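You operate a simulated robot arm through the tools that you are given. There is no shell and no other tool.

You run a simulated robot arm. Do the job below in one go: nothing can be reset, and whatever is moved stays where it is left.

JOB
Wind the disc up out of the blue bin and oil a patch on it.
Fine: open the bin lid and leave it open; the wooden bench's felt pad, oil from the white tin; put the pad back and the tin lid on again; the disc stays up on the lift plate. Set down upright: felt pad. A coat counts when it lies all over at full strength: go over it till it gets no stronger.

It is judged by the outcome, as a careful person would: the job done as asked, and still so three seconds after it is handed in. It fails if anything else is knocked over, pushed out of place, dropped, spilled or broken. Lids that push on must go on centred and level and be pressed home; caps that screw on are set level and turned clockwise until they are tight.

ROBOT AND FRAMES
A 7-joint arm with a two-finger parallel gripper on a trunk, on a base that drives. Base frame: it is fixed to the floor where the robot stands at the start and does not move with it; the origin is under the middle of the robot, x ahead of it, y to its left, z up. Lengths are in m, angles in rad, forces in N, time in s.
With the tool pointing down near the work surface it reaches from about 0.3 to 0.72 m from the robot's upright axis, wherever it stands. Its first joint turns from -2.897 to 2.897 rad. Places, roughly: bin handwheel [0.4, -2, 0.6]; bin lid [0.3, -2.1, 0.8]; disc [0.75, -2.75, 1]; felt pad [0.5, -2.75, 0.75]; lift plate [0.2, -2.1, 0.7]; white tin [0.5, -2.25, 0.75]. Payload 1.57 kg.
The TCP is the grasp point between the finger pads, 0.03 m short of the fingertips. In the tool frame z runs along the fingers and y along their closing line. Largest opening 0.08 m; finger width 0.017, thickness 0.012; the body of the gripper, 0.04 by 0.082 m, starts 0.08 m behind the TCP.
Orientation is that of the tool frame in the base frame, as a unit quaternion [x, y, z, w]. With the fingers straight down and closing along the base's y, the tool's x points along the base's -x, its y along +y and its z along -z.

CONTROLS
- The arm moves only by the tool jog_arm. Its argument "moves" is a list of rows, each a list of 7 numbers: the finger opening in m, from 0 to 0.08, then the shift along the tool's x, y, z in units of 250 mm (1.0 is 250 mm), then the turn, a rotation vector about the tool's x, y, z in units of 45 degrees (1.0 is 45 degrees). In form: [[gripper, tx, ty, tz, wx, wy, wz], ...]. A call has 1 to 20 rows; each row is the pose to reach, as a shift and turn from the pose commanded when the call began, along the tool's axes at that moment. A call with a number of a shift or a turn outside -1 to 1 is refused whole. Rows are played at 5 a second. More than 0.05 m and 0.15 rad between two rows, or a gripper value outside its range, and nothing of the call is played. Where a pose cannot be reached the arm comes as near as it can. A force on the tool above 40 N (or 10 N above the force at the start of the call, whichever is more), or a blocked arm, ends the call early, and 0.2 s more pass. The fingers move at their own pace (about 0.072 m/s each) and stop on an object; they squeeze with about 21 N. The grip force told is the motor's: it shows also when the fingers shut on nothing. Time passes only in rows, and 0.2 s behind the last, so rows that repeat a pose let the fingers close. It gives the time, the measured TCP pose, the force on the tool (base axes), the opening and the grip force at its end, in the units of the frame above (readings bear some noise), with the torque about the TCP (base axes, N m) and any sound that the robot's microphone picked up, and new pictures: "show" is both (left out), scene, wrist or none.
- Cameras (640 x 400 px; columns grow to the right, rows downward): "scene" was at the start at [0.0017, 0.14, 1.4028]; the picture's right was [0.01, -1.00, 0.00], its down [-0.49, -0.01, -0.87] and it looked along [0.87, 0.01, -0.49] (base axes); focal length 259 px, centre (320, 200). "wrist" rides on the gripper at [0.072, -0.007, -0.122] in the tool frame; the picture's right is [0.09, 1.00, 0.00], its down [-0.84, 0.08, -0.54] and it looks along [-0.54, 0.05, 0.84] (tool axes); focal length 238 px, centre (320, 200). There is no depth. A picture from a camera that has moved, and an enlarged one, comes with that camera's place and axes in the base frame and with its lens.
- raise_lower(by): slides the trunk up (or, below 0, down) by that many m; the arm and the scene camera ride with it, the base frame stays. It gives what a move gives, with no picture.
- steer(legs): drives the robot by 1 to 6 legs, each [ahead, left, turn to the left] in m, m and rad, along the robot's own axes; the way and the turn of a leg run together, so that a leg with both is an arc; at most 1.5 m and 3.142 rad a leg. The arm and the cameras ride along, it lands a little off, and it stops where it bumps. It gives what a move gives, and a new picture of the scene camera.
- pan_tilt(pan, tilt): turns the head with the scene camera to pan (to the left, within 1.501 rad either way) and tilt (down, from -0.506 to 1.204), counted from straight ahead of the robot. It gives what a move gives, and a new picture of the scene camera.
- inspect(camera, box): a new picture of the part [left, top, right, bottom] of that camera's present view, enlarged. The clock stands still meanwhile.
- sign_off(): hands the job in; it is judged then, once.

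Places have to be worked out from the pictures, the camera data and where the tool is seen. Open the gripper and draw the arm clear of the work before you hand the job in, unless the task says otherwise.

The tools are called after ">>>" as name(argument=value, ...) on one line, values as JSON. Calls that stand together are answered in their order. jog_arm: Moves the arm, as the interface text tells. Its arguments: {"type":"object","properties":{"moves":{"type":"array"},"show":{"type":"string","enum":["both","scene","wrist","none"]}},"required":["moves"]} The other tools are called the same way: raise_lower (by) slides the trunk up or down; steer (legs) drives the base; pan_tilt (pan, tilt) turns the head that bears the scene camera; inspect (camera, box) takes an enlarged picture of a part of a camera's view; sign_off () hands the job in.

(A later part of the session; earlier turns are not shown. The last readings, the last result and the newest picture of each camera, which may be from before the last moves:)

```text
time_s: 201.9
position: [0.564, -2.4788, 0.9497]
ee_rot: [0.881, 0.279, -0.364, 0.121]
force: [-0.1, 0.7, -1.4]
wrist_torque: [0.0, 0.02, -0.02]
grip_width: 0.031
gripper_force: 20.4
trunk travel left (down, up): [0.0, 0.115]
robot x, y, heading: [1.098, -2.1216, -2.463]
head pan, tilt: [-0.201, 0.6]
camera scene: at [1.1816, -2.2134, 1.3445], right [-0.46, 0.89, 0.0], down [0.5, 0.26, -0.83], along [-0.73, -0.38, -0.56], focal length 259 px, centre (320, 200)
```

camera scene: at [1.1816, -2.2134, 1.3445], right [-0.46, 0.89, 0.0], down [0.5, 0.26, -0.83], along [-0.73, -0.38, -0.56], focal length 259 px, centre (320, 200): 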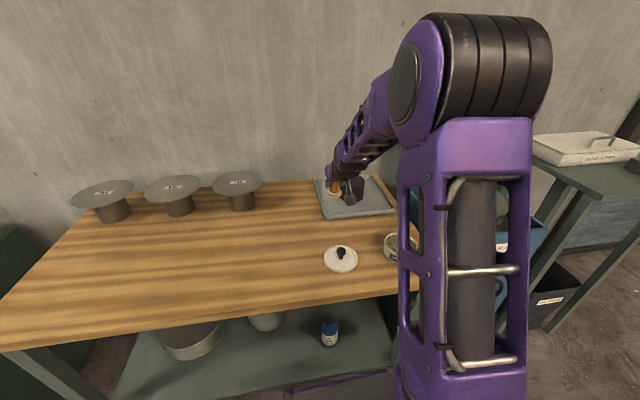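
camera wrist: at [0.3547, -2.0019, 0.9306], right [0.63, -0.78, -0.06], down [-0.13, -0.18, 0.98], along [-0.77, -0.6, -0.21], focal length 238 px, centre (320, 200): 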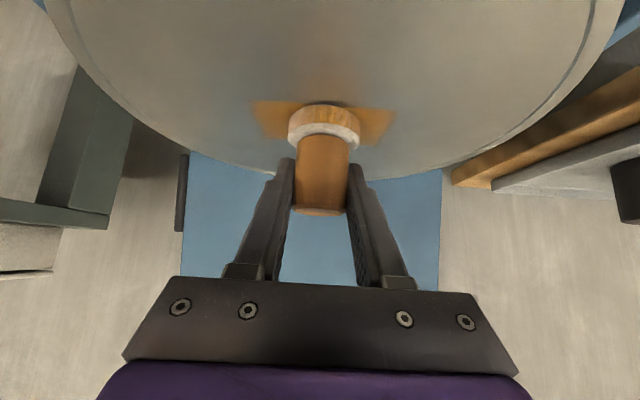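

Next to the pad's place. I carry it over its original spot (0.5365, -2.6538) at z 0.93.

>>> jog_arm(moves=[[0.0, -0.058, 0.102, 0.082, 0, -0.004, 0], [0.0, -0.115, 0.204, 0.164, 0, -0.008, 0], [0.0, -0.173, 0.305, 0.245, 0, -0.012, 0], [0.0, -0.23, 0.407, 0.327, 0, -0.016, 0], [0.0, -0.288, 0.509, 0.409, 0, -0.02, 0], [0.0, -0.288, 0.509, 0.409, 0, -0.02, 0]], show="both")

```text
time_s: 203.3
position: [0.5382, -2.656, 0.93]
ee_rot: [0.877, 0.278, -0.371, 0.123]
force: [0.0, 0.0, -0.2]
wrist_torque: [0.02, 0.03, -0.03]
grip_width: 0.0309
gripper_force: 20.9
trunk travel left (down, up): [0.0, 0.115]
robot x, y, heading: [1.1036, -2.1203, -2.463]
head pan, tilt: [-0.201, 0.6]
camera scene: at [1.1814, -2.2135, 1.3445], right [-0.46, 0.89, 0.0], down [0.5, 0.26, -0.83], along [-0.73, -0.38, -0.56], focal length 259 px, centre (320, 200)
camera wrist: at [0.6465, -2.5694, 0.9624], right [0.63, -0.78, -0.06], down [-0.12, -0.17, 0.98], along [-0.77, -0.61, -0.2], focal length 238 px, centre (320, 200)
```

scene: 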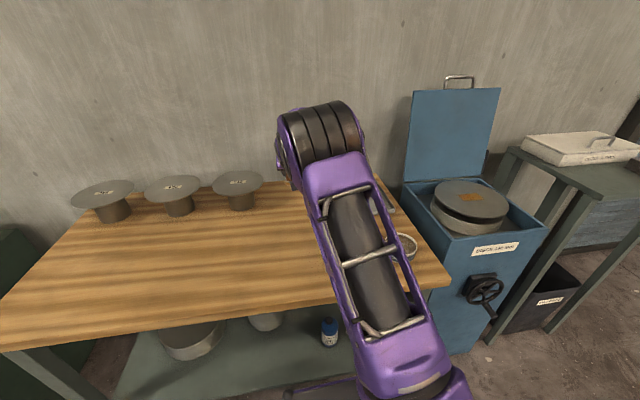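
wrist: 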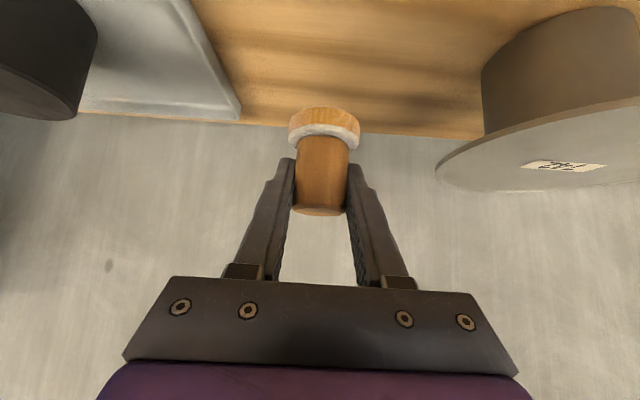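

I lower it onto the bench: 8 cm down, then in 2 mm steps.

>>> jog_arm(moves=[[0.0, 0.07, -0.001, 0.068, 0, 0, 0], [0.0, 0.14, -0.002, 0.136, 0, 0, 0], [0.0, 0.2, -0.003, 0.193, 0, 0, 0], [0.0, 0.23, -0.003, 0.222, 0, 0, 0], [0.0, 0.237, -0.003, 0.229, 0, 0, 0], [0.0, 0.243, -0.003, 0.234, 0, 0, 0], [0.0, 0.248, -0.003, 0.239, 0, 0, 0]], show="wrist")

```text
time_s: 204.9
position: [0.5391, -2.6549, 0.844]
ee_rot: [0.878, 0.277, -0.371, 0.122]
force: [0.7, 0.0, -0.5]
wrist_torque: [0.01, -0.03, -0.03]
grip_width: 0.0306
gripper_force: 21.0
trunk travel left (down, up): [0.0, 0.115]
robot x, y, heading: [1.1004, -2.1179, -2.464]
head pan, tilt: [-0.201, 0.6]
camera wrist: at [0.6465, -2.5685, 0.8762], right [0.63, -0.78, -0.06], down [-0.12, -0.17, 0.98], along [-0.77, -0.61, -0.2], focal length 238 px, centre (320, 200)
```

wrist: 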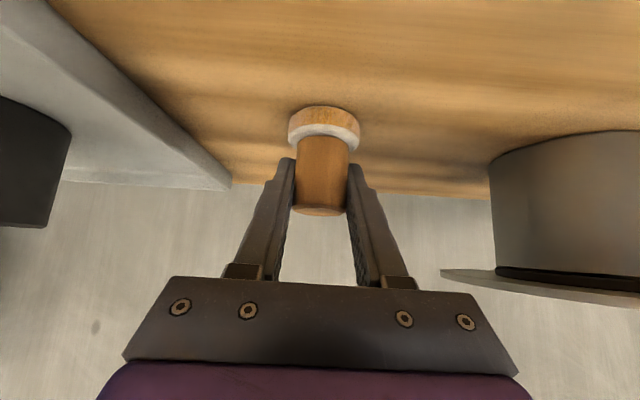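

Almost down (z 0.844, rest was 0.8424). I lower the last millimetres to contact.

>>> jog_arm(moves=[[0.0, 0.003, 0, 0.003, 0, 0, 0], [0.0, 0.006, 0, 0.006, 0, 0, 0], [0.0, 0.009, 0, 0.009, 0, 0, 0]], show="none")

```text
time_s: 205.7
position: [0.5381, -2.6541, 0.8424]
ee_rot: [0.877, 0.278, -0.372, 0.123]
force: [3.0, 1.1, 7.9]
wrist_torque: [0.28, -0.17, -0.02]
grip_width: 0.0308
gripper_force: 20.7
trunk travel left (down, up): [0.0, 0.115]
robot x, y, heading: [1.1049, -2.1205, -2.467]
head pan, tilt: [-0.201, 0.6]
```

The pad stands on the bench (7.9 N). I open the fingers and back straight out along the tool.

>>> jog_arm(moves=[[0.035, -0.003, 0, -0.003, 0, 0, 0], [0.05, -0.003, 0, -0.003, 0, 0, 0], [0.06, -0.003, 0, -0.003, 0, 0, 0], [0.06, -0.003, 0, -0.05, 0, 0, 0], [0.06, -0.003, 0, -0.15, 0, 0, 0], [0.06, -0.003, 0, -0.3, 0, 0, 0], [0.06, -0.003, 0, -0.45, 0, 0, 0]], show="both")

```text
time_s: 207.3
position: [0.6038, -2.6072, 0.9175]
ee_rot: [0.878, 0.278, -0.37, 0.122]
force: [0.9, 1.1, -0.3]
wrist_torque: [0.0, -0.01, 0.01]
grip_width: 0.0599
gripper_force: 0.0
trunk travel left (down, up): [0.0, 0.115]
robot x, y, heading: [1.1028, -2.1138, -2.469]
head pan, tilt: [-0.201, 0.6]
camera scene: at [1.1813, -2.2137, 1.3444], right [-0.46, 0.89, 0.0], down [0.5, 0.26, -0.82], along [-0.73, -0.38, -0.57], focal length 259 px, centre (320, 200)
camera wrist: at [0.7112, -2.5214, 0.9516], right [0.63, -0.78, -0.06], down [-0.12, -0.17, 0.98], along [-0.77, -0.61, -0.2], focal length 238 px, centre (320, 200)
```

scene: 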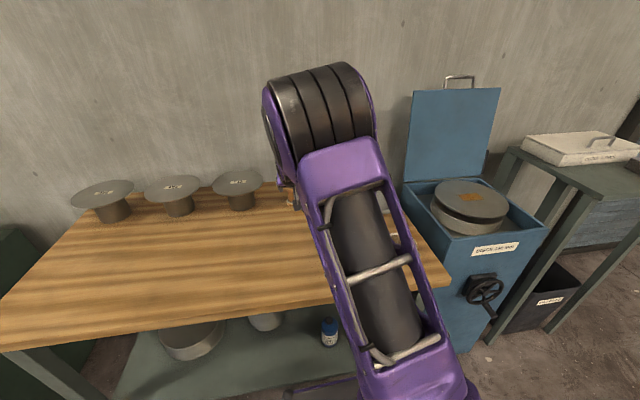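
wrist: 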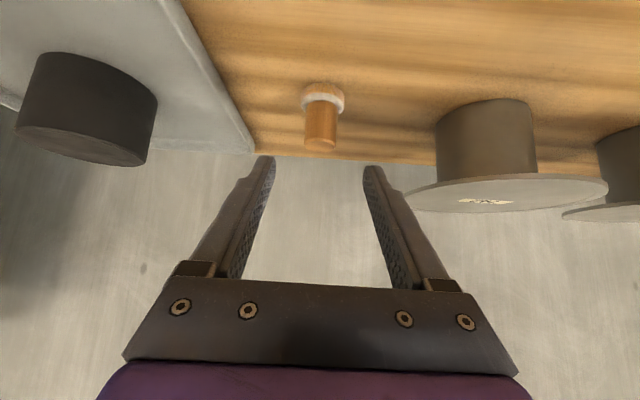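

The pad stands upright in its place. Next the lid: I turn the tool straight down above the lid at (0.7095, -2.389).

>>> jog_arm(moves=[[0.06, 0.06, -0.02, -0.1, 0, 0.1, 0], [0.06, 0.14, -0.08, -0.2, 0, 0.25, 0], [0.06, 0.22, -0.15, -0.3, 0, 0.4, 0], [0.06, 0.3, -0.23, -0.39, 0, 0.55, 0], [0.06, 0.38, -0.31, -0.48, 0, 0.7, 0], [0.06, 0.47, -0.39, -0.565, 0, 0.85, 0], [0.06, 0.553, -0.467, -0.647, 0, 1.0, 0], [0.06, 0.553, -0.467, -0.647, 0, 1.0, 0]], show="both")

```text
time_s: 209.1
position: [0.7094, -2.3895, 0.9314]
ee_rot: [0.953, 0.303, -0.007, 0.006]
force: [-0.1, 0.4, 0.4]
wrist_torque: [0.04, -0.04, -0.02]
grip_width: 0.0599
gripper_force: 0.1
trunk travel left (down, up): [0.0, 0.115]
robot x, y, heading: [1.1012, -2.1211, -2.462]
head pan, tilt: [-0.201, 0.6]
camera scene: at [1.1815, -2.2134, 1.3445], right [-0.46, 0.89, 0.0], down [0.5, 0.26, -0.83], along [-0.73, -0.38, -0.56], focal length 259 px, centre (320, 200)
camera wrist: at [0.7641, -2.3399, 1.0518], right [0.65, -0.76, 0.01], down [-0.63, -0.54, 0.56], along [-0.42, -0.37, -0.83], focal length 238 px, centre (320, 200)
```

scene: 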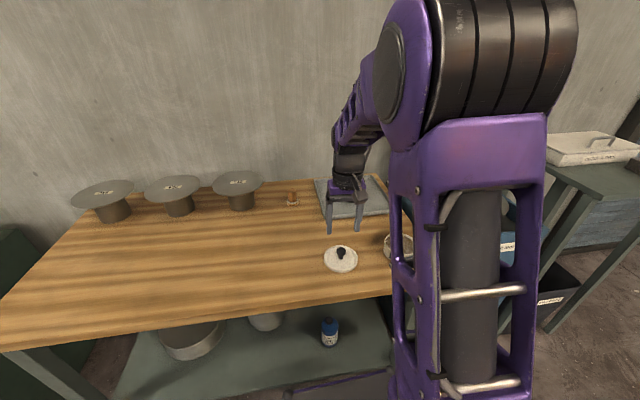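
wrist: 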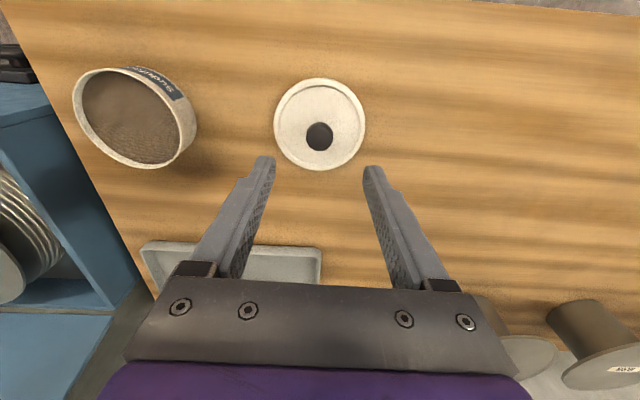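

The knob is straight below. I descend to the grip height used before (TCP z≈0.8425).

>>> jog_arm(moves=[[0.06, 0, 0, 0.1, 0, 0, 0], [0.06, 0, 0, 0.2, 0, 0, 0], [0.06, 0, 0, 0.29, 0, 0, 0], [0.06, 0, 0, 0.335, 0, 0, 0], [0.06, 0, 0, 0.352, 0, 0, 0], [0.06, 0, 0, 0.352, 0, 0, 0]], show="wrist")

```text
time_s: 210.5
position: [0.7078, -2.3911, 0.8425]
ee_rot: [0.953, 0.304, -0.007, 0.007]
force: [0.1, -0.4, -0.4]
wrist_torque: [0.0, 0.03, 0.03]
grip_width: 0.0602
gripper_force: 0.1
trunk travel left (down, up): [0.0, 0.115]
robot x, y, heading: [1.1044, -2.1198, -2.464]
head pan, tilt: [-0.201, 0.6]
camera wrist: at [0.7638, -2.3413, 0.9633], right [0.65, -0.76, 0.01], down [-0.63, -0.54, 0.56], along [-0.42, -0.37, -0.83], focal length 238 px, centre (320, 200)
```

wrist: 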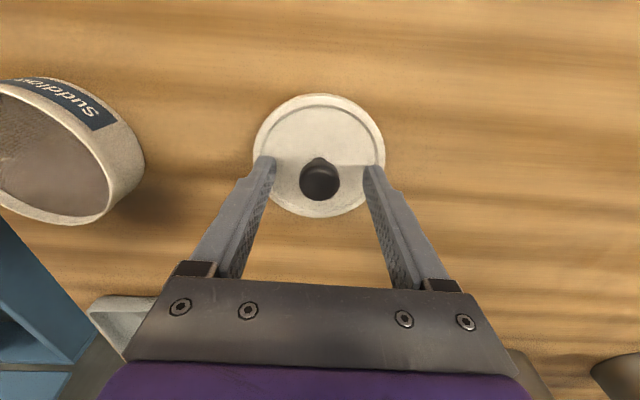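

Aligned. I close on the knob and lift the lid.

>>> jog_arm(moves=[[0.0, 0, 0, 0, 0, 0, 0], [0.0, 0, 0, 0, 0, 0, 0], [0.0, 0, 0, 0, 0, 0, 0], [0.0, 0, 0, 0, 0, 0, 0], [0.0, 0, 0, -0.02, 0, 0, 0], [0.0, 0, 0, -0.06, 0, 0, 0], [0.0, 0, 0, -0.12, 0, 0, 0], [0.0, 0, 0, -0.19, 0, 0, 0], [0.0, 0, 0, -0.26, 0, 0, 0]], show="both")

```text
time_s: 212.5
position: [0.7083, -2.3895, 0.9087]
ee_rot: [0.953, 0.304, -0.007, 0.006]
force: [0.0, -0.3, 0.5]
wrist_torque: [0.03, 0.01, 0.0]
grip_width: 0.0238
gripper_force: 21.2
trunk travel left (down, up): [0.0, 0.115]
robot x, y, heading: [1.1022, -2.1183, -2.459]
head pan, tilt: [-0.201, 0.6]
camera scene: at [1.1814, -2.2135, 1.3445], right [-0.46, 0.89, 0.0], down [0.5, 0.26, -0.83], along [-0.73, -0.38, -0.56], focal length 259 px, centre (320, 200)
camera wrist: at [0.7647, -2.3394, 1.0294], right [0.65, -0.76, 0.01], down [-0.63, -0.54, 0.56], along [-0.42, -0.37, -0.83], focal length 238 px, centre (320, 200)
```

scene: 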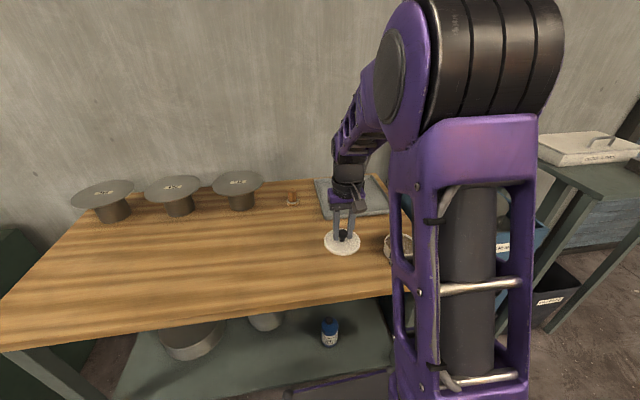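
wrist: 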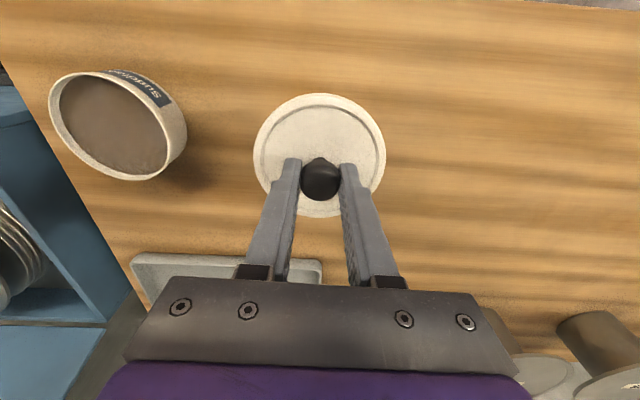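

Lid held. I zoom on the tin in the wrist view to fix its centre precisely.

>>> inspect(camera="wrist", box=[30, 55, 230, 195])

```text
2.86 times, centred on (130, 125) of wrist
camera zoom: at [0.7647, -2.3394, 1.0294], right [0.65, -0.76, 0.01], down [-0.63, -0.54, 0.56], along [-0.42, -0.37, -0.83], focal length 681 px, centre (863, 414)
```

zoom: 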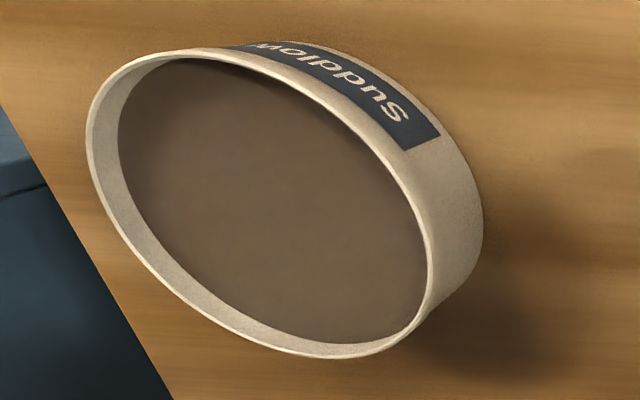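

The tin's centre comes out at about (0.611, -2.250), unmoved. I carry the lid over it to TCP (0.6095, -2.251).

>>> jog_arm(moves=[[0.0, 0, -0.05, -0.029, 0, 0, 0], [0.0, 0, -0.18, -0.029, 0, 0, 0], [0.0, -0.001, -0.31, -0.029, 0, 0, 0], [0.0, -0.001, -0.44, -0.029, 0, 0, 0], [0.0, -0.002, -0.57, -0.029, 0, 0, 0], [0.0, -0.002, -0.681, -0.029, 0, 0, 0], [0.0, -0.002, -0.681, -0.029, 0, 0, 0]], show="both")

```text
time_s: 214.1
position: [0.6102, -2.2504, 0.9151]
ee_rot: [0.953, 0.303, -0.006, 0.007]
force: [0.3, 0.4, -0.1]
wrist_torque: [0.03, -0.03, 0.0]
grip_width: 0.0239
gripper_force: 21.5
trunk travel left (down, up): [0.0, 0.115]
robot x, y, heading: [1.0981, -2.1194, -2.466]
head pan, tilt: [-0.201, 0.6]
camera scene: at [1.1814, -2.2134, 1.3445], right [-0.46, 0.89, 0.0], down [0.5, 0.26, -0.83], along [-0.73, -0.38, -0.56], focal length 259 px, centre (320, 200)
camera wrist: at [0.6656, -2.2014, 1.0341], right [0.65, -0.76, 0.01], down [-0.63, -0.54, 0.56], along [-0.42, -0.37, -0.83], focal length 238 px, centre (320, 200)
```

scene: 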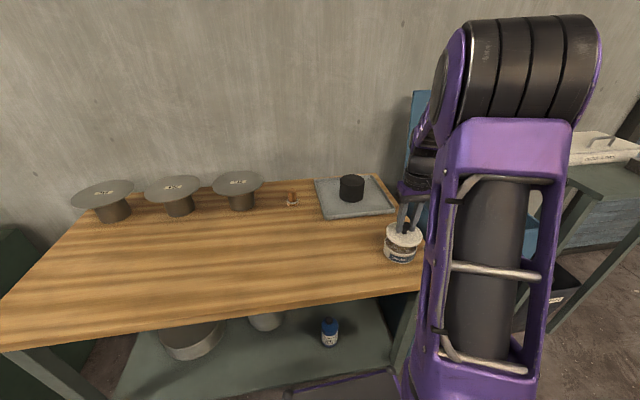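
wrist: 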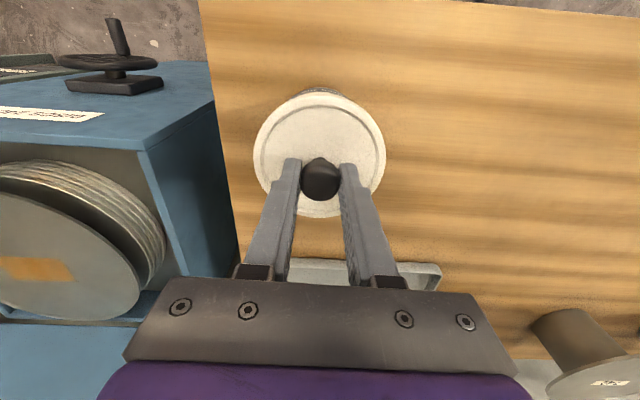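

>>> inspect(camera="scene", box=[360, 190, 440, 275])

>>> inspect(camera="wrist", box=[230, 70, 410, 230])

```text
4.71 times, centred on (400, 232) of scene
camera zoom: at [1.1814, -2.2134, 1.3445], right [-0.46, 0.89, 0.0], down [0.5, 0.26, -0.83], along [-0.73, -0.38, -0.56], focal length 1219 px, centre (-56, 47)
```

zoom: 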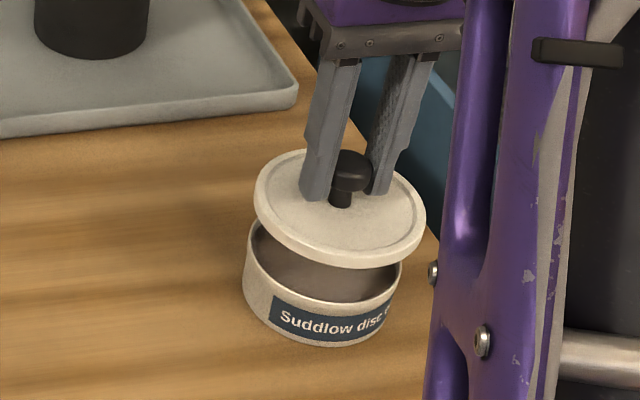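

```text
2.50 times, centred on (320, 150) of wrist
camera zoom: at [0.6656, -2.2014, 1.0341], right [0.65, -0.76, 0.01], down [-0.63, -0.54, 0.56], along [-0.42, -0.37, -0.83], focal length 596 px, centre (320, 325)
```

zoom: 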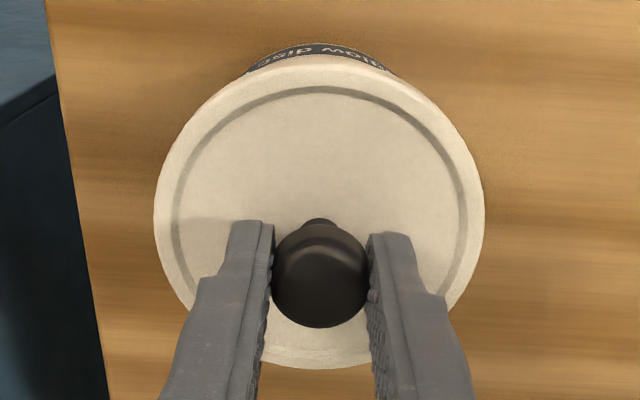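

The lid is level over the tin, aligned side to side; I shift 2 mm forward and lower it to just above the rim, then slowly on.

>>> jog_arm(moves=[[0.0, -0.008, 0, 0.04, 0, 0, 0], [0.0, -0.008, 0, 0.08, 0, 0, 0], [0.0, -0.008, 0, 0.12, 0, 0, 0], [0.0, -0.008, 0, 0.135, 0, 0, 0], [0.0, -0.008, 0, 0.145, 0, 0, 0]], show="wrist")

>>> inspect(camera="scene", box=[360, 190, 440, 275])

```text
time_s: 215.3
position: [0.6082, -2.252, 0.8775]
ee_rot: [0.953, 0.302, -0.006, 0.006]
force: [0.3, -0.2, -0.7]
wrist_torque: [0.0, 0.01, -0.02]
grip_width: 0.0243
gripper_force: 20.9
trunk travel left (down, up): [0.0, 0.115]
robot x, y, heading: [1.1022, -2.1203, -2.467]
head pan, tilt: [-0.201, 0.6]
camera wrist: at [0.6639, -2.2029, 0.9982], right [0.65, -0.76, 0.01], down [-0.63, -0.54, 0.56], along [-0.42, -0.37, -0.83], focal length 238 px, centre (320, 200)
```

wrist: 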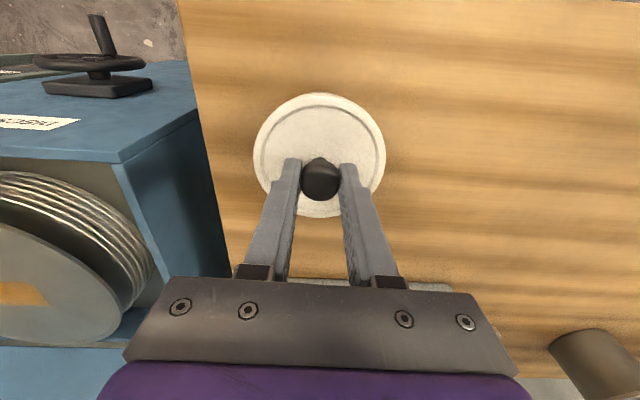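

```text
4.71 times, centred on (400, 232) of scene
camera zoom: at [1.1815, -2.2135, 1.3445], right [-0.46, 0.89, 0.0], down [0.5, 0.26, -0.83], along [-0.73, -0.38, -0.56], focal length 1219 px, centre (-56, 47)
```

zoom: 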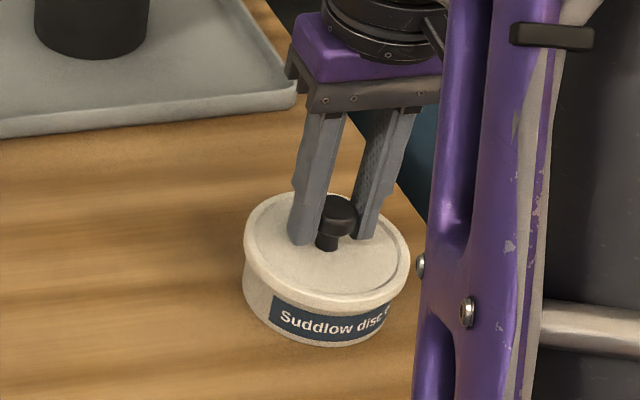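

The lid sits right at the rim and looks centred. I press down slowly and listen for the snap.

>>> jog_arm(moves=[[0.0, 0, 0, 0.006, 0, 0, 0], [0.0, 0, 0, 0.012, 0, 0, 0], [0.0, 0, 0, 0.018, 0, 0, 0], [0.0, 0, 0, 0.024, 0, 0, 0]], show="none")

>>> inspect(camera="scene", box=[360, 190, 440, 275])

```text
time_s: 216.3
position: [0.6072, -2.2529, 0.8749]
ee_rot: [0.953, 0.303, -0.008, 0.008]
force: [3.4, -1.8, 19.5]
wrist_torque: [0.04, -0.27, 0.0]
grip_width: 0.024
gripper_force: 21.3
trunk travel left (down, up): [0.0, 0.115]
robot x, y, heading: [1.1039, -2.1199, -2.46]
head pan, tilt: [-0.201, 0.6]
heard: snap
```

```text
4.71 times, centred on (400, 232) of scene
camera zoom: at [1.1829, -2.2133, 1.3448], right [-0.46, 0.89, 0.0], down [0.5, 0.26, -0.83], along [-0.73, -0.38, -0.56], focal length 1219 px, centre (-56, 47)
```

zoom: 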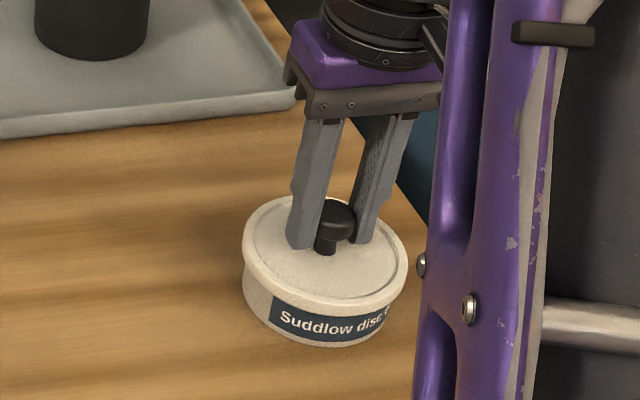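

Snap heard; 19.5 N. I press a little more to be sure it's home, then let go.

>>> jog_arm(moves=[[0.0, 0, 0, 0.004, 0, 0, 0], [0.0, 0, 0, 0.008, 0, 0, 0], [0.0, 0, 0, 0.008, 0, 0, 0]], show="none")

```text
time_s: 217.1
position: [0.6079, -2.2537, 0.8717]
ee_rot: [0.953, 0.304, -0.008, 0.007]
force: [-0.2, -5.2, 25.0]
wrist_torque: [-0.14, 0.03, -0.04]
grip_width: 0.0241
gripper_force: 21.0
trunk travel left (down, up): [0.0, 0.115]
robot x, y, heading: [1.0984, -2.1177, -2.464]
head pan, tilt: [-0.201, 0.6]
```

Held at 25 N. I open the fingers in place and only then rise, so the lid is not pulled up.

>>> jog_arm(moves=[[0.03, 0, 0, 0, 0, 0, 0], [0.05, 0, 0, 0, 0, 0, 0], [0.05, 0, 0, 0, 0, 0, 0], [0.05, 0, 0, -0.06, 0, 0, 0], [0.05, 0, 0, -0.16, 0, 0, 0], [0.05, 0, 0, -0.28, 0, 0, 0]], show="wrist")

>>> inspect(camera="scene", box=[360, 190, 440, 275])

```text
time_s: 218.5
position: [0.6082, -2.2492, 0.9399]
ee_rot: [0.953, 0.302, -0.006, 0.007]
force: [-0.7, 0.6, -0.3]
wrist_torque: [0.02, 0.01, 0.05]
grip_width: 0.0501
gripper_force: 0.1
trunk travel left (down, up): [0.0, 0.115]
robot x, y, heading: [1.1042, -2.1166, -2.461]
head pan, tilt: [-0.201, 0.6]
camera wrist: at [0.6642, -2.2015, 1.06], right [0.65, -0.76, 0.01], down [-0.63, -0.54, 0.56], along [-0.42, -0.37, -0.83], focal length 238 px, centre (320, 200)
```

wrist: 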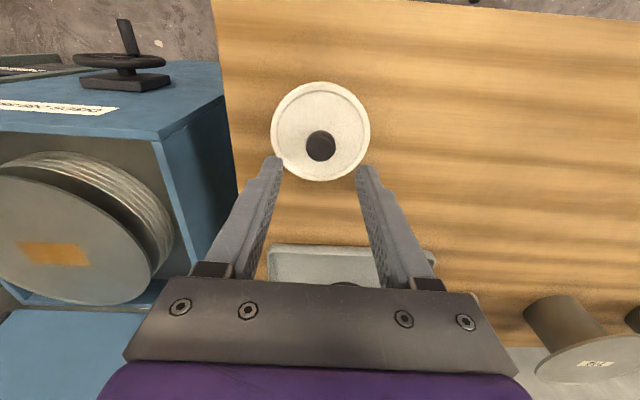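

```text
4.71 times, centred on (400, 232) of scene
camera zoom: at [1.1813, -2.2135, 1.3444], right [-0.46, 0.89, 0.0], down [0.5, 0.26, -0.82], along [-0.73, -0.38, -0.57], focal length 1219 px, centre (-56, 47)
```

zoom: 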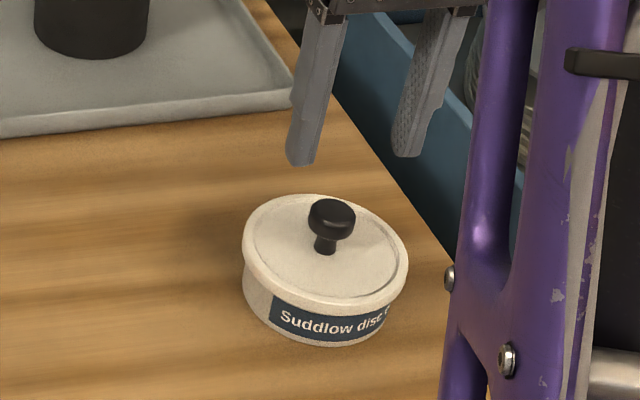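

The lid sits on. For certainty I press once on the knob's top with closed fingers.

>>> jog_arm(moves=[[0.0, 0, 0, 0.0, 0, 0, 0], [0.0, 0, 0, 0.0, 0, 0, 0], [0.0, 0.01, 0, 0.06, 0, 0, 0], [0.0, 0.012, 0, 0.11, 0, 0, 0], [0.0, 0.012, 0, 0.13, 0, 0, 0], [0.0, 0.012, 0, 0.14, 0, 0, 0], [0.0, 0.012, 0, 0.148, 0, 0, 0]], show="none")

```text
time_s: 220.1
position: [0.6113, -2.2512, 0.9028]
ee_rot: [0.953, 0.303, -0.008, 0.007]
force: [0.0, 0.8, -0.3]
wrist_torque: [-0.02, -0.01, 0.01]
grip_width: 0.0
gripper_force: 20.5
trunk travel left (down, up): [0.0, 0.115]
robot x, y, heading: [1.101, -2.1186, -2.465]
head pan, tilt: [-0.201, 0.6]
```

No contact yet at tip height ≈0.873; I press a few millimetres further.

>>> jog_arm(moves=[[0.0, 0, 0, 0.008, 0, 0, 0], [0.0, 0, 0, 0.016, 0, 0, 0], [0.0, 0, 0, 0.024, 0, 0, 0], [0.0, 0, 0, 0.032, 0, 0, 0]], show="wrist")

```text
time_s: 221.1
position: [0.6101, -2.251, 0.8981]
ee_rot: [0.953, 0.303, -0.008, 0.007]
force: [4.0, 0.4, 24.2]
wrist_torque: [0.11, -0.19, -0.01]
grip_width: 0.0001
gripper_force: 20.8
trunk travel left (down, up): [0.0, 0.115]
robot x, y, heading: [1.1006, -2.1208, -2.466]
head pan, tilt: [-0.201, 0.6]
camera wrist: at [0.667, -2.2009, 1.018], right [0.65, -0.76, 0.01], down [-0.63, -0.54, 0.56], along [-0.42, -0.37, -0.83], focal length 238 px, centre (320, 200)
```

wrist: 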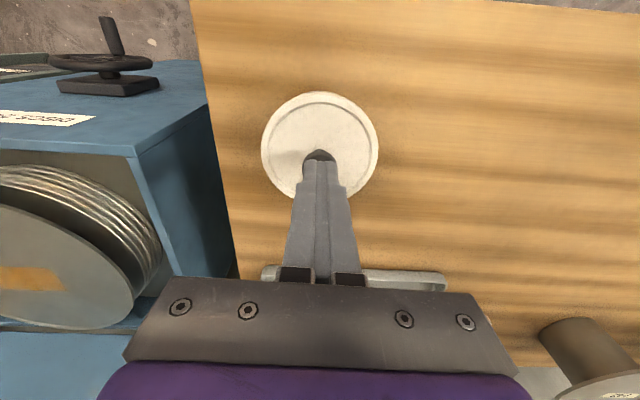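

Firm at 24 N without further movement: the lid is home. I rise clear of the tin.

>>> jog_arm(moves=[[0.0, 0, 0, -0.06, 0, 0, 0], [0.0, 0, 0, -0.15, 0, 0, 0], [0.0, 0, 0, -0.25, 0, 0, 0]], show="none")

```text
time_s: 221.9
position: [0.6113, -2.2503, 0.9565]
ee_rot: [0.953, 0.303, -0.006, 0.007]
force: [-0.3, 0.0, -0.8]
wrist_torque: [0.02, -0.01, -0.03]
grip_width: 0.0003
gripper_force: 20.8
trunk travel left (down, up): [0.0, 0.115]
robot x, y, heading: [1.0964, -2.1203, -2.467]
head pan, tilt: [-0.201, 0.6]
```

I bring the hand to the middle before driving to the wheel.

>>> jog_arm(moves=[[0.0, 0, 0.16, 0, 0, 0, 0], [0.0, 0, 0.33, 0, 0, 0, 0], [0.0, 0, 0.5, 0, 0, 0, 0], [0.03, 0, 0.67, 0, 0, 0, 0], [0.06, 0, 0.84, 0, 0, 0, 0], [0.06, 0, 1.0, 0, 0, 0, 0]], show="none")

>>> steer(legs=[[-0.14, 0, 0], [0, -0.59, 0]])

```text
time_s: 223.3
position: [0.7546, -2.4535, 0.9591]
ee_rot: [0.953, 0.303, -0.008, 0.006]
force: [-0.5, 0.8, 0.3]
wrist_torque: [-0.01, -0.02, 0.0]
grip_width: 0.06
gripper_force: 0.1
trunk travel left (down, up): [0.0, 0.115]
robot x, y, heading: [1.1038, -2.1197, -2.458]
head pan, tilt: [-0.201, 0.6]
```

```text
time_s: 230.4
position: [0.4948, -1.91, 0.9598]
ee_rot: [0.952, 0.305, -0.008, 0.006]
force: [0.6, 0.2, -1.2]
wrist_torque: [0.01, -0.02, -0.03]
grip_width: 0.0601
gripper_force: 0.1
trunk travel left (down, up): [0.0, 0.115]
robot x, y, heading: [0.8358, -1.5754, -2.459]
head pan, tilt: [-0.201, 0.6]
camera scene: at [0.9209, -1.6688, 1.3445], right [-0.46, 0.89, 0.0], down [0.5, 0.26, -0.83], along [-0.73, -0.38, -0.56], focal length 259 px, centre (320, 200)
```

scene: 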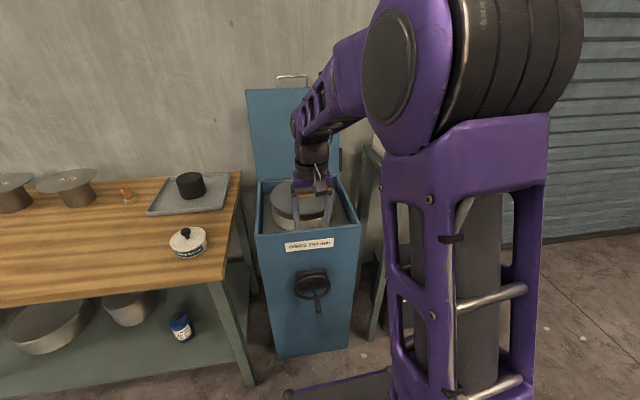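

The wheel's peg now hangs near 6 o'clock. I lower the hand in front of the wheel, pitched 45°, to see it closely.

>>> jog_arm(moves=[[0.06, 0.008, 0, 0.12, 0, -0.125, 0], [0.06, 0.015, 0, 0.24, 0, -0.25, 0], [0.06, 0.023, 0, 0.36, 0, -0.375, 0], [0.06, 0.03, 0, 0.48, 0, -0.5, 0], [0.06, 0.038, 0, 0.6, 0, -0.625, 0], [0.06, 0.045, 0, 0.72, 0, -0.75, 0], [0.06, 0.052, 0, 0.84, 0, -0.875, 0], [0.06, 0.06, 0, 0.96, 0, -1.0, 0], [0.06, 0.06, 0, 0.96, 0, -1.0, 0]], show="both")

```text
time_s: 232.4
position: [0.5044, -1.9045, 0.719]
ee_rot: [0.877, 0.279, -0.371, 0.123]
force: [-0.1, -0.8, 0.4]
wrist_torque: [0.02, 0.01, 0.01]
grip_width: 0.06
gripper_force: 0.1
trunk travel left (down, up): [0.0, 0.115]
robot x, y, heading: [0.8416, -1.5777, -2.452]
head pan, tilt: [-0.201, 0.6]
camera scene: at [0.9209, -1.6688, 1.3445], right [-0.46, 0.89, 0.0], down [0.5, 0.26, -0.83], along [-0.73, -0.38, -0.56], focal length 259 px, centre (320, 200)
camera wrist: at [0.6134, -1.8189, 0.7512], right [0.63, -0.77, -0.06], down [-0.12, -0.17, 0.98], along [-0.77, -0.61, -0.2], focal length 238 px, centre (320, 200)
```

scene: 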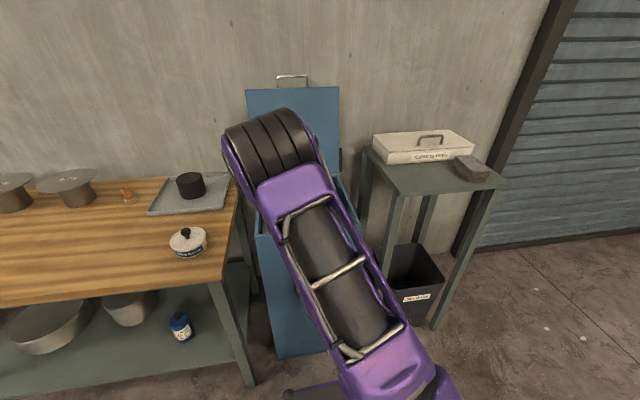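
wrist: 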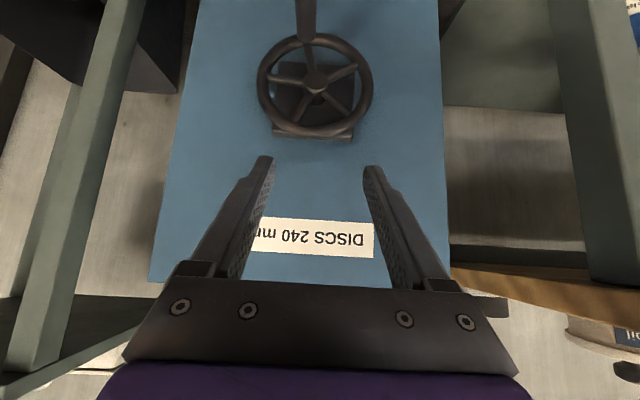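

The peg is near 6 o'clock (the lift back-drove about 100°). I line up short of the peg for a grip there.

>>> jog_arm(moves=[[0.06, 0.105, -0.025, 0.097, 0, 0, 0], [0.06, 0.21, -0.05, 0.195, 0, 0, 0], [0.06, 0.315, -0.076, 0.292, 0, 0, 0], [0.06, 0.418, -0.101, 0.389, 0, 0, 0], [0.06, 0.418, -0.101, 0.389, 0, 0, 0]], show="wrist")

```text
time_s: 233.6
position: [0.494, -1.8833, 0.5751]
ee_rot: [0.877, 0.279, -0.371, 0.123]
force: [-0.9, 0.0, 0.2]
wrist_torque: [0.0, -0.03, -0.01]
grip_width: 0.0598
gripper_force: 0.0
trunk travel left (down, up): [0.0, 0.115]
robot x, y, heading: [0.8404, -1.5776, -2.465]
head pan, tilt: [-0.201, 0.6]
camera wrist: at [0.6019, -1.7978, 0.6077], right [0.63, -0.77, -0.06], down [-0.12, -0.17, 0.98], along [-0.77, -0.61, -0.2], focal length 238 px, centre (320, 200)
```

wrist: 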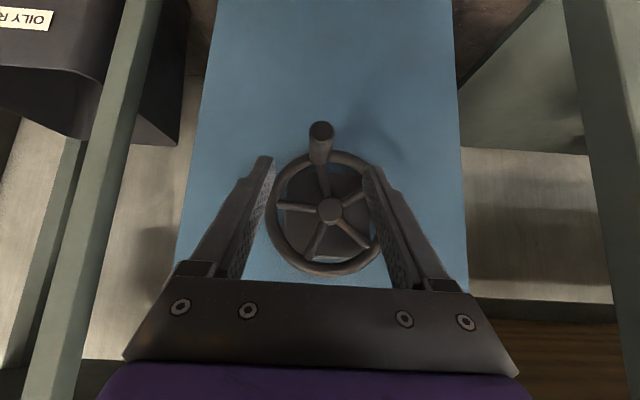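

Aligned with the peg. I advance 9 cm along the tool and close.

>>> jog_arm(moves=[[0.05, -0.002, 0, 0.12, 0, 0, 0], [0.05, -0.004, -0.001, 0.24, 0, 0, 0], [0.05, -0.006, -0.002, 0.361, 0, 0, 0], [0.05, -0.006, -0.002, 0.361, 0, 0, 0], [0.0, -0.006, -0.002, 0.361, 0, 0, 0], [0.0, -0.006, -0.002, 0.361, 0, 0, 0], [0.0, -0.006, -0.002, 0.361, 0, 0, 0]], show="wrist")

```text
time_s: 235.2
position: [0.442, -1.923, 0.5133]
ee_rot: [0.877, 0.281, -0.37, 0.124]
force: [-0.5, -2.8, -2.5]
wrist_torque: [0.1, 0.13, 0.67]
grip_width: 0.0219
gripper_force: 34.5
trunk travel left (down, up): [0.0, 0.115]
robot x, y, heading: [0.8403, -1.5745, -2.46]
head pan, tilt: [-0.201, 0.6]
camera wrist: at [0.5487, -1.8367, 0.5465], right [0.63, -0.77, -0.06], down [-0.12, -0.17, 0.98], along [-0.77, -0.61, -0.2], focal length 238 px, centre (320, 200)
```

wrist: 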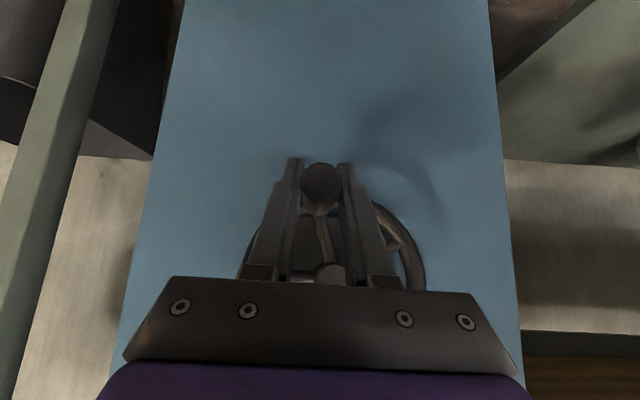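

Peg gripped. I wind clockwise again slowly, 5° a row, through the lower left.

>>> jog_arm(moves=[[0.0, 0.0035, 0.02, 0.0018, 0, 0, 0], [0.0, 0.0056, 0.0403, 0.0021, 0, 0, 0], [0.0, 0.0064, 0.0602, 0.0011, 0, 0, 0], [0.0, 0.0058, 0.0806, -0.001, 0, 0, 0], [0.0, 0.0042, 0.1006, -0.0043, 0, 0, 0], [0.0, 0.0014, 0.1198, -0.0086, 0, 0, 0], [0.0, -0.0029, 0.139, -0.0142, 0, 0, 0], [0.0, -0.0084, 0.157, -0.021, 0, 0, 0], [0.0, -0.015, 0.1746, -0.0288, 0, 0, 0], [0.0, -0.0227, 0.1911, -0.0374, 0, 0, 0], [0.0, -0.0314, 0.2068, -0.0472, 0, 0, 0], [0.0, -0.0411, 0.2209, -0.0577, 0, 0, 0], [0.0, -0.0517, 0.2338, -0.069, 0, 0, 0]], show="wrist")

```text
time_s: 238.0
position: [0.4757, -1.9684, 0.5368]
ee_rot: [0.877, 0.279, -0.37, 0.124]
force: [-18.3, -3.9, -8.8]
wrist_torque: [-0.79, 0.27, 0.73]
grip_width: 0.0222
gripper_force: 35.2
trunk travel left (down, up): [0.0, 0.115]
robot x, y, heading: [0.8405, -1.5749, -2.461]
head pan, tilt: [-0.201, 0.6]
camera wrist: at [0.5845, -1.8821, 0.5693], right [0.63, -0.77, -0.06], down [-0.12, -0.17, 0.98], along [-0.77, -0.61, -0.19], focal length 238 px, centre (320, 200)
```

wrist: 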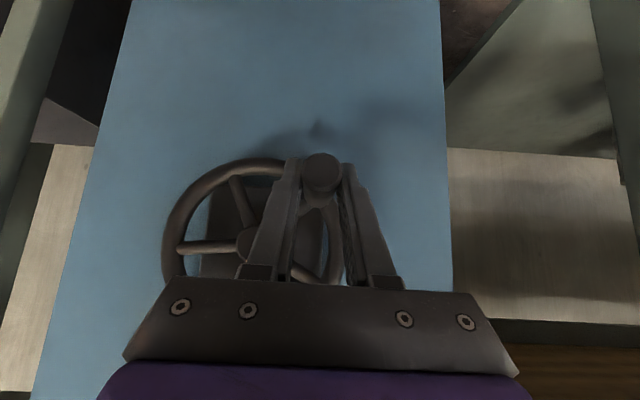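

The peg has walked toward the tips again (wheel at ~229°). I open, lower the hand 1.6 cm relative to it and regrip.

>>> jog_arm(moves=[[0.036, 0, 0, 0, 0, 0, 0], [0.036, 0, 0, 0, 0, 0, 0], [0.036, 0.035, 0, 0.056, 0, 0, 0], [0.036, 0.035, 0, 0.056, 0, 0, 0], [0.0, 0.035, 0, 0.056, 0, 0, 0], [0.0, 0.035, 0, 0.056, 0, 0, 0], [0.0, 0.035, 0, 0.056, 0, 0, 0]], show="wrist")

```text
time_s: 239.6
position: [0.4745, -1.9708, 0.5198]
ee_rot: [0.877, 0.279, -0.371, 0.122]
force: [-2.7, 3.4, -1.9]
wrist_torque: [-0.29, -0.02, 1.02]
grip_width: 0.0221
gripper_force: 35.0
trunk travel left (down, up): [0.0, 0.115]
robot x, y, heading: [0.8387, -1.5715, -2.462]
head pan, tilt: [-0.201, 0.6]
camera wrist: at [0.582, -1.8838, 0.5529], right [0.63, -0.77, -0.06], down [-0.12, -0.17, 0.98], along [-0.77, -0.61, -0.2], focal length 238 px, centre (320, 200)
```

wrist: 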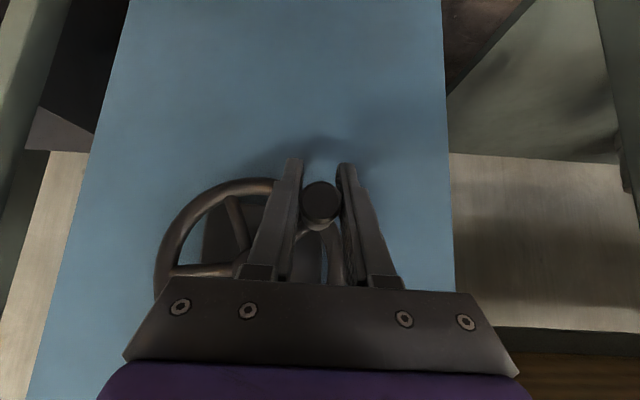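

Good regrip. I wind on upward until the stop.

>>> jog_arm(moves=[[0.0, -0.0099, 0.0116, -0.0104, 0, 0, 0], [0.0, -0.0203, 0.0219, -0.0213, 0, 0, 0], [0.0, -0.0316, 0.0311, -0.033, 0, 0, 0], [0.0, -0.043, 0.0391, -0.0447, 0, 0, 0], [0.0, -0.0554, 0.0459, -0.0572, 0, 0, 0], [0.0, -0.0678, 0.0507, -0.0695, 0, 0, 0], [0.0, -0.0809, 0.0547, -0.0825, 0, 0, 0], [0.0, -0.094, 0.0571, -0.0953, 0, 0, 0], [0.0, -0.1072, 0.0579, -0.1081, 0, 0, 0], [0.0, -0.1205, 0.0575, -0.1209, 0, 0, 0], [0.0, -0.1338, 0.0555, -0.1335, 0, 0, 0], [0.0, -0.1472, 0.0519, -0.1462, 0, 0, 0]], show="both")

```text
time_s: 242.1
position: [0.484, -1.9828, 0.566]
ee_rot: [0.878, 0.282, -0.366, 0.123]
force: [-11.9, -10.6, -27.3]
wrist_torque: [-0.68, 0.5, 0.78]
grip_width: 0.022
gripper_force: 34.5
trunk travel left (down, up): [0.0, 0.115]
robot x, y, heading: [0.8387, -1.5752, -2.456]
head pan, tilt: [-0.201, 0.6]
stopped in row 12: the force on the tool passed its limit at 47 N (the readings are from after the stop); the commanded pose is now the measured one
camera scene: at [0.9192, -1.6707, 1.3442], right [-0.46, 0.89, 0.0], down [0.5, 0.26, -0.82], along [-0.73, -0.38, -0.57], focal length 259 px, centre (320, 200)
camera wrist: at [0.5906, -1.8956, 0.599], right [0.64, -0.77, -0.06], down [-0.12, -0.17, 0.98], along [-0.76, -0.61, -0.2], focal length 238 px, centre (320, 200)
```

scene: 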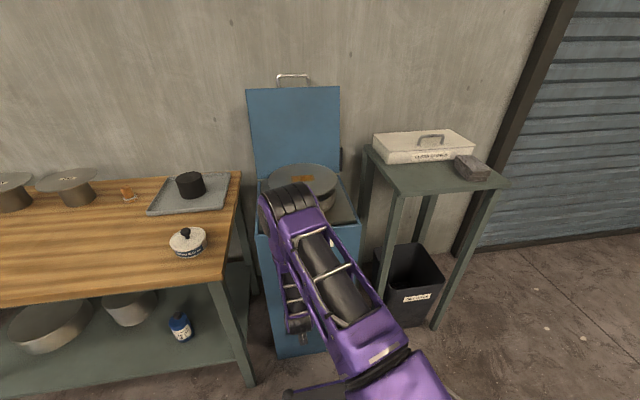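
wrist: 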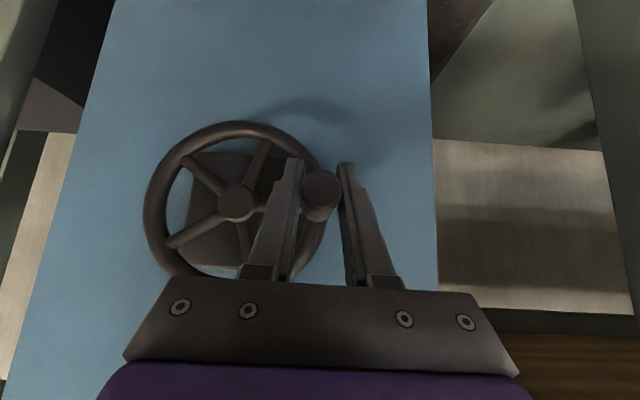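

The same hard stop as before: the lift is at its top again, disc with the orange patch raised. I release the peg and draw back.

>>> jog_arm(moves=[[0.05, 0, 0, 0, 0, 0, 0], [0.06, 0, 0, 0, 0, 0, 0], [0.06, 0, 0, -0.12, 0, 0, 0], [0.06, 0, 0, -0.26, 0, 0, 0], [0.06, 0, -0.15, -0.38, 0, 0, 0], [0.06, 0, -0.32, -0.4, 0, 0, 0], [0.06, 0, -0.49, -0.4, 0, 0, 0], [0.06, 0, -0.66, -0.4, 0, 0, 0], [0.06, 0, -0.83, -0.4, 0, 0, 0], [0.06, 0, -1.0, -0.4, 0, 0, 0]], show="both")

>>> inspect(camera="scene", box=[230, 140, 380, 330])

```text
time_s: 244.3
position: [0.3965, -1.7376, 0.635]
ee_rot: [0.878, 0.281, -0.368, 0.123]
force: [0.8, -0.1, 0.4]
wrist_torque: [0.02, 0.01, 0.01]
grip_width: 0.0601
gripper_force: 0.1
trunk travel left (down, up): [0.0, 0.115]
robot x, y, heading: [0.8382, -1.5746, -2.462]
head pan, tilt: [-0.201, 0.6]
camera scene: at [0.921, -1.6692, 1.3444], right [-0.46, 0.89, 0.0], down [0.5, 0.26, -0.83], along [-0.73, -0.38, -0.56], focal length 259 px, centre (320, 200)
camera wrist: at [0.503, -1.6496, 0.668], right [0.64, -0.77, -0.06], down [-0.12, -0.17, 0.98], along [-0.76, -0.61, -0.2], focal length 238 px, centre (320, 200)
```

scene: 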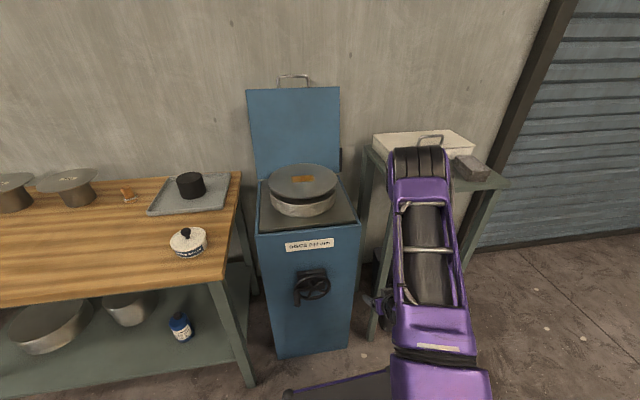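
wrist: 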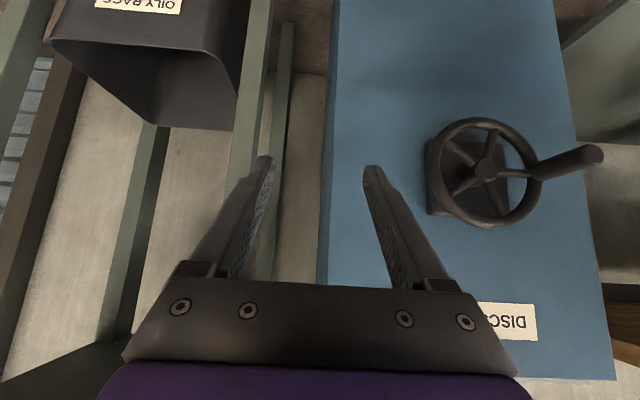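

```text
2.11 times, centred on (305, 235) of scene
camera zoom: at [0.921, -1.6692, 1.3444], right [-0.46, 0.89, 0.0], down [0.5, 0.26, -0.83], along [-0.73, -0.38, -0.56], focal length 545 px, centre (352, 126)
```

zoom: 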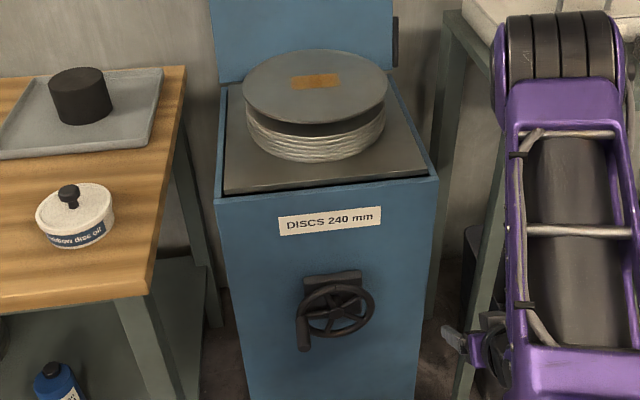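

The plate is level with the rim again. I check patch, tin and pad closely.

>>> inspect(camera="scene", box=[280, 165, 330, 196])

>>> inspect(camera="scene", box=[160, 215, 220, 265])

>>> inspect(camera="scene", box=[100, 170, 170, 215])

```text
12.80 times, centred on (305, 180) of scene
camera zoom: at [0.921, -1.6692, 1.3444], right [-0.46, 0.89, 0.0], down [0.5, 0.26, -0.83], along [-0.73, -0.38, -0.56], focal length 3315 px, centre (512, 450)
```

zoom: 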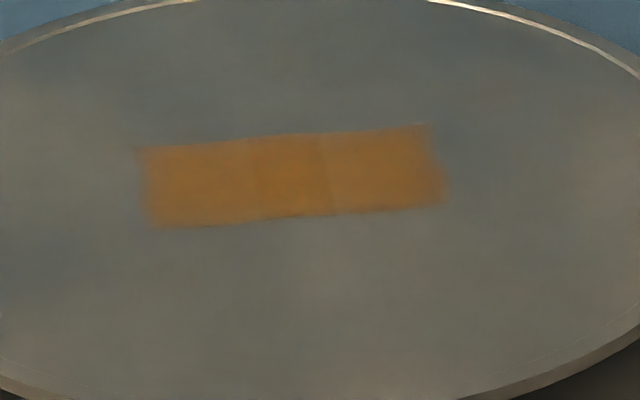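

```text
8.00 times, centred on (190, 240) of scene
camera zoom: at [0.921, -1.6692, 1.3444], right [-0.46, 0.89, 0.0], down [0.5, 0.26, -0.83], along [-0.73, -0.38, -0.56], focal length 2072 px, centre (1360, -120)
```

zoom: 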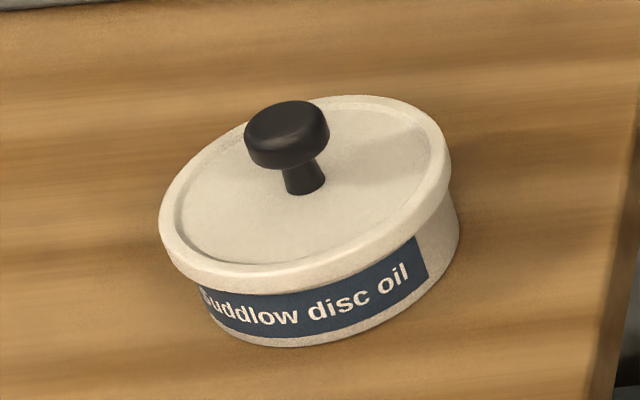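

```text
8.89 times, centred on (135, 192) of scene
camera zoom: at [0.921, -1.6692, 1.3444], right [-0.46, 0.89, 0.0], down [0.5, 0.26, -0.83], along [-0.73, -0.38, -0.56], focal length 2302 px, centre (1964, 267)
```

zoom: 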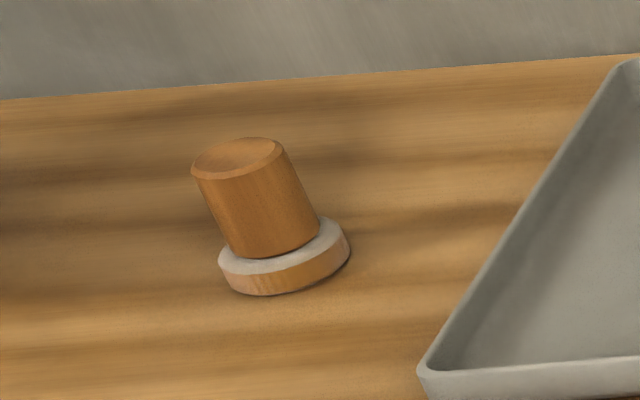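

The pad is upright, the lid level. I zoom further into the patch to judge evenness.

>>> inspect(camera="scene", box=[289, 173, 317, 185])

```text
16.00 times, centred on (303, 179) of scene
camera zoom: at [0.921, -1.6692, 1.3444], right [-0.46, 0.89, 0.0], down [0.5, 0.26, -0.83], along [-0.73, -0.38, -0.56], focal length 4144 px, centre (592, 536)
```

zoom: 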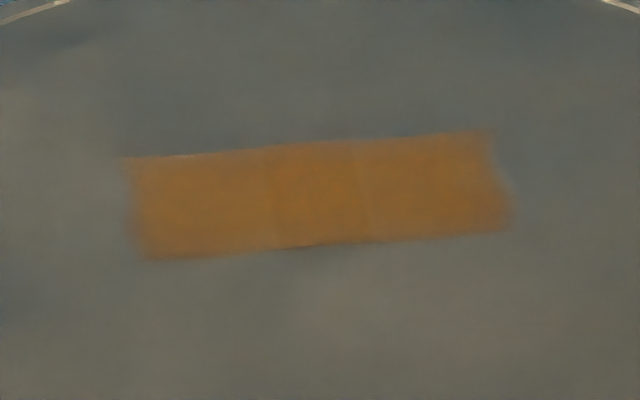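

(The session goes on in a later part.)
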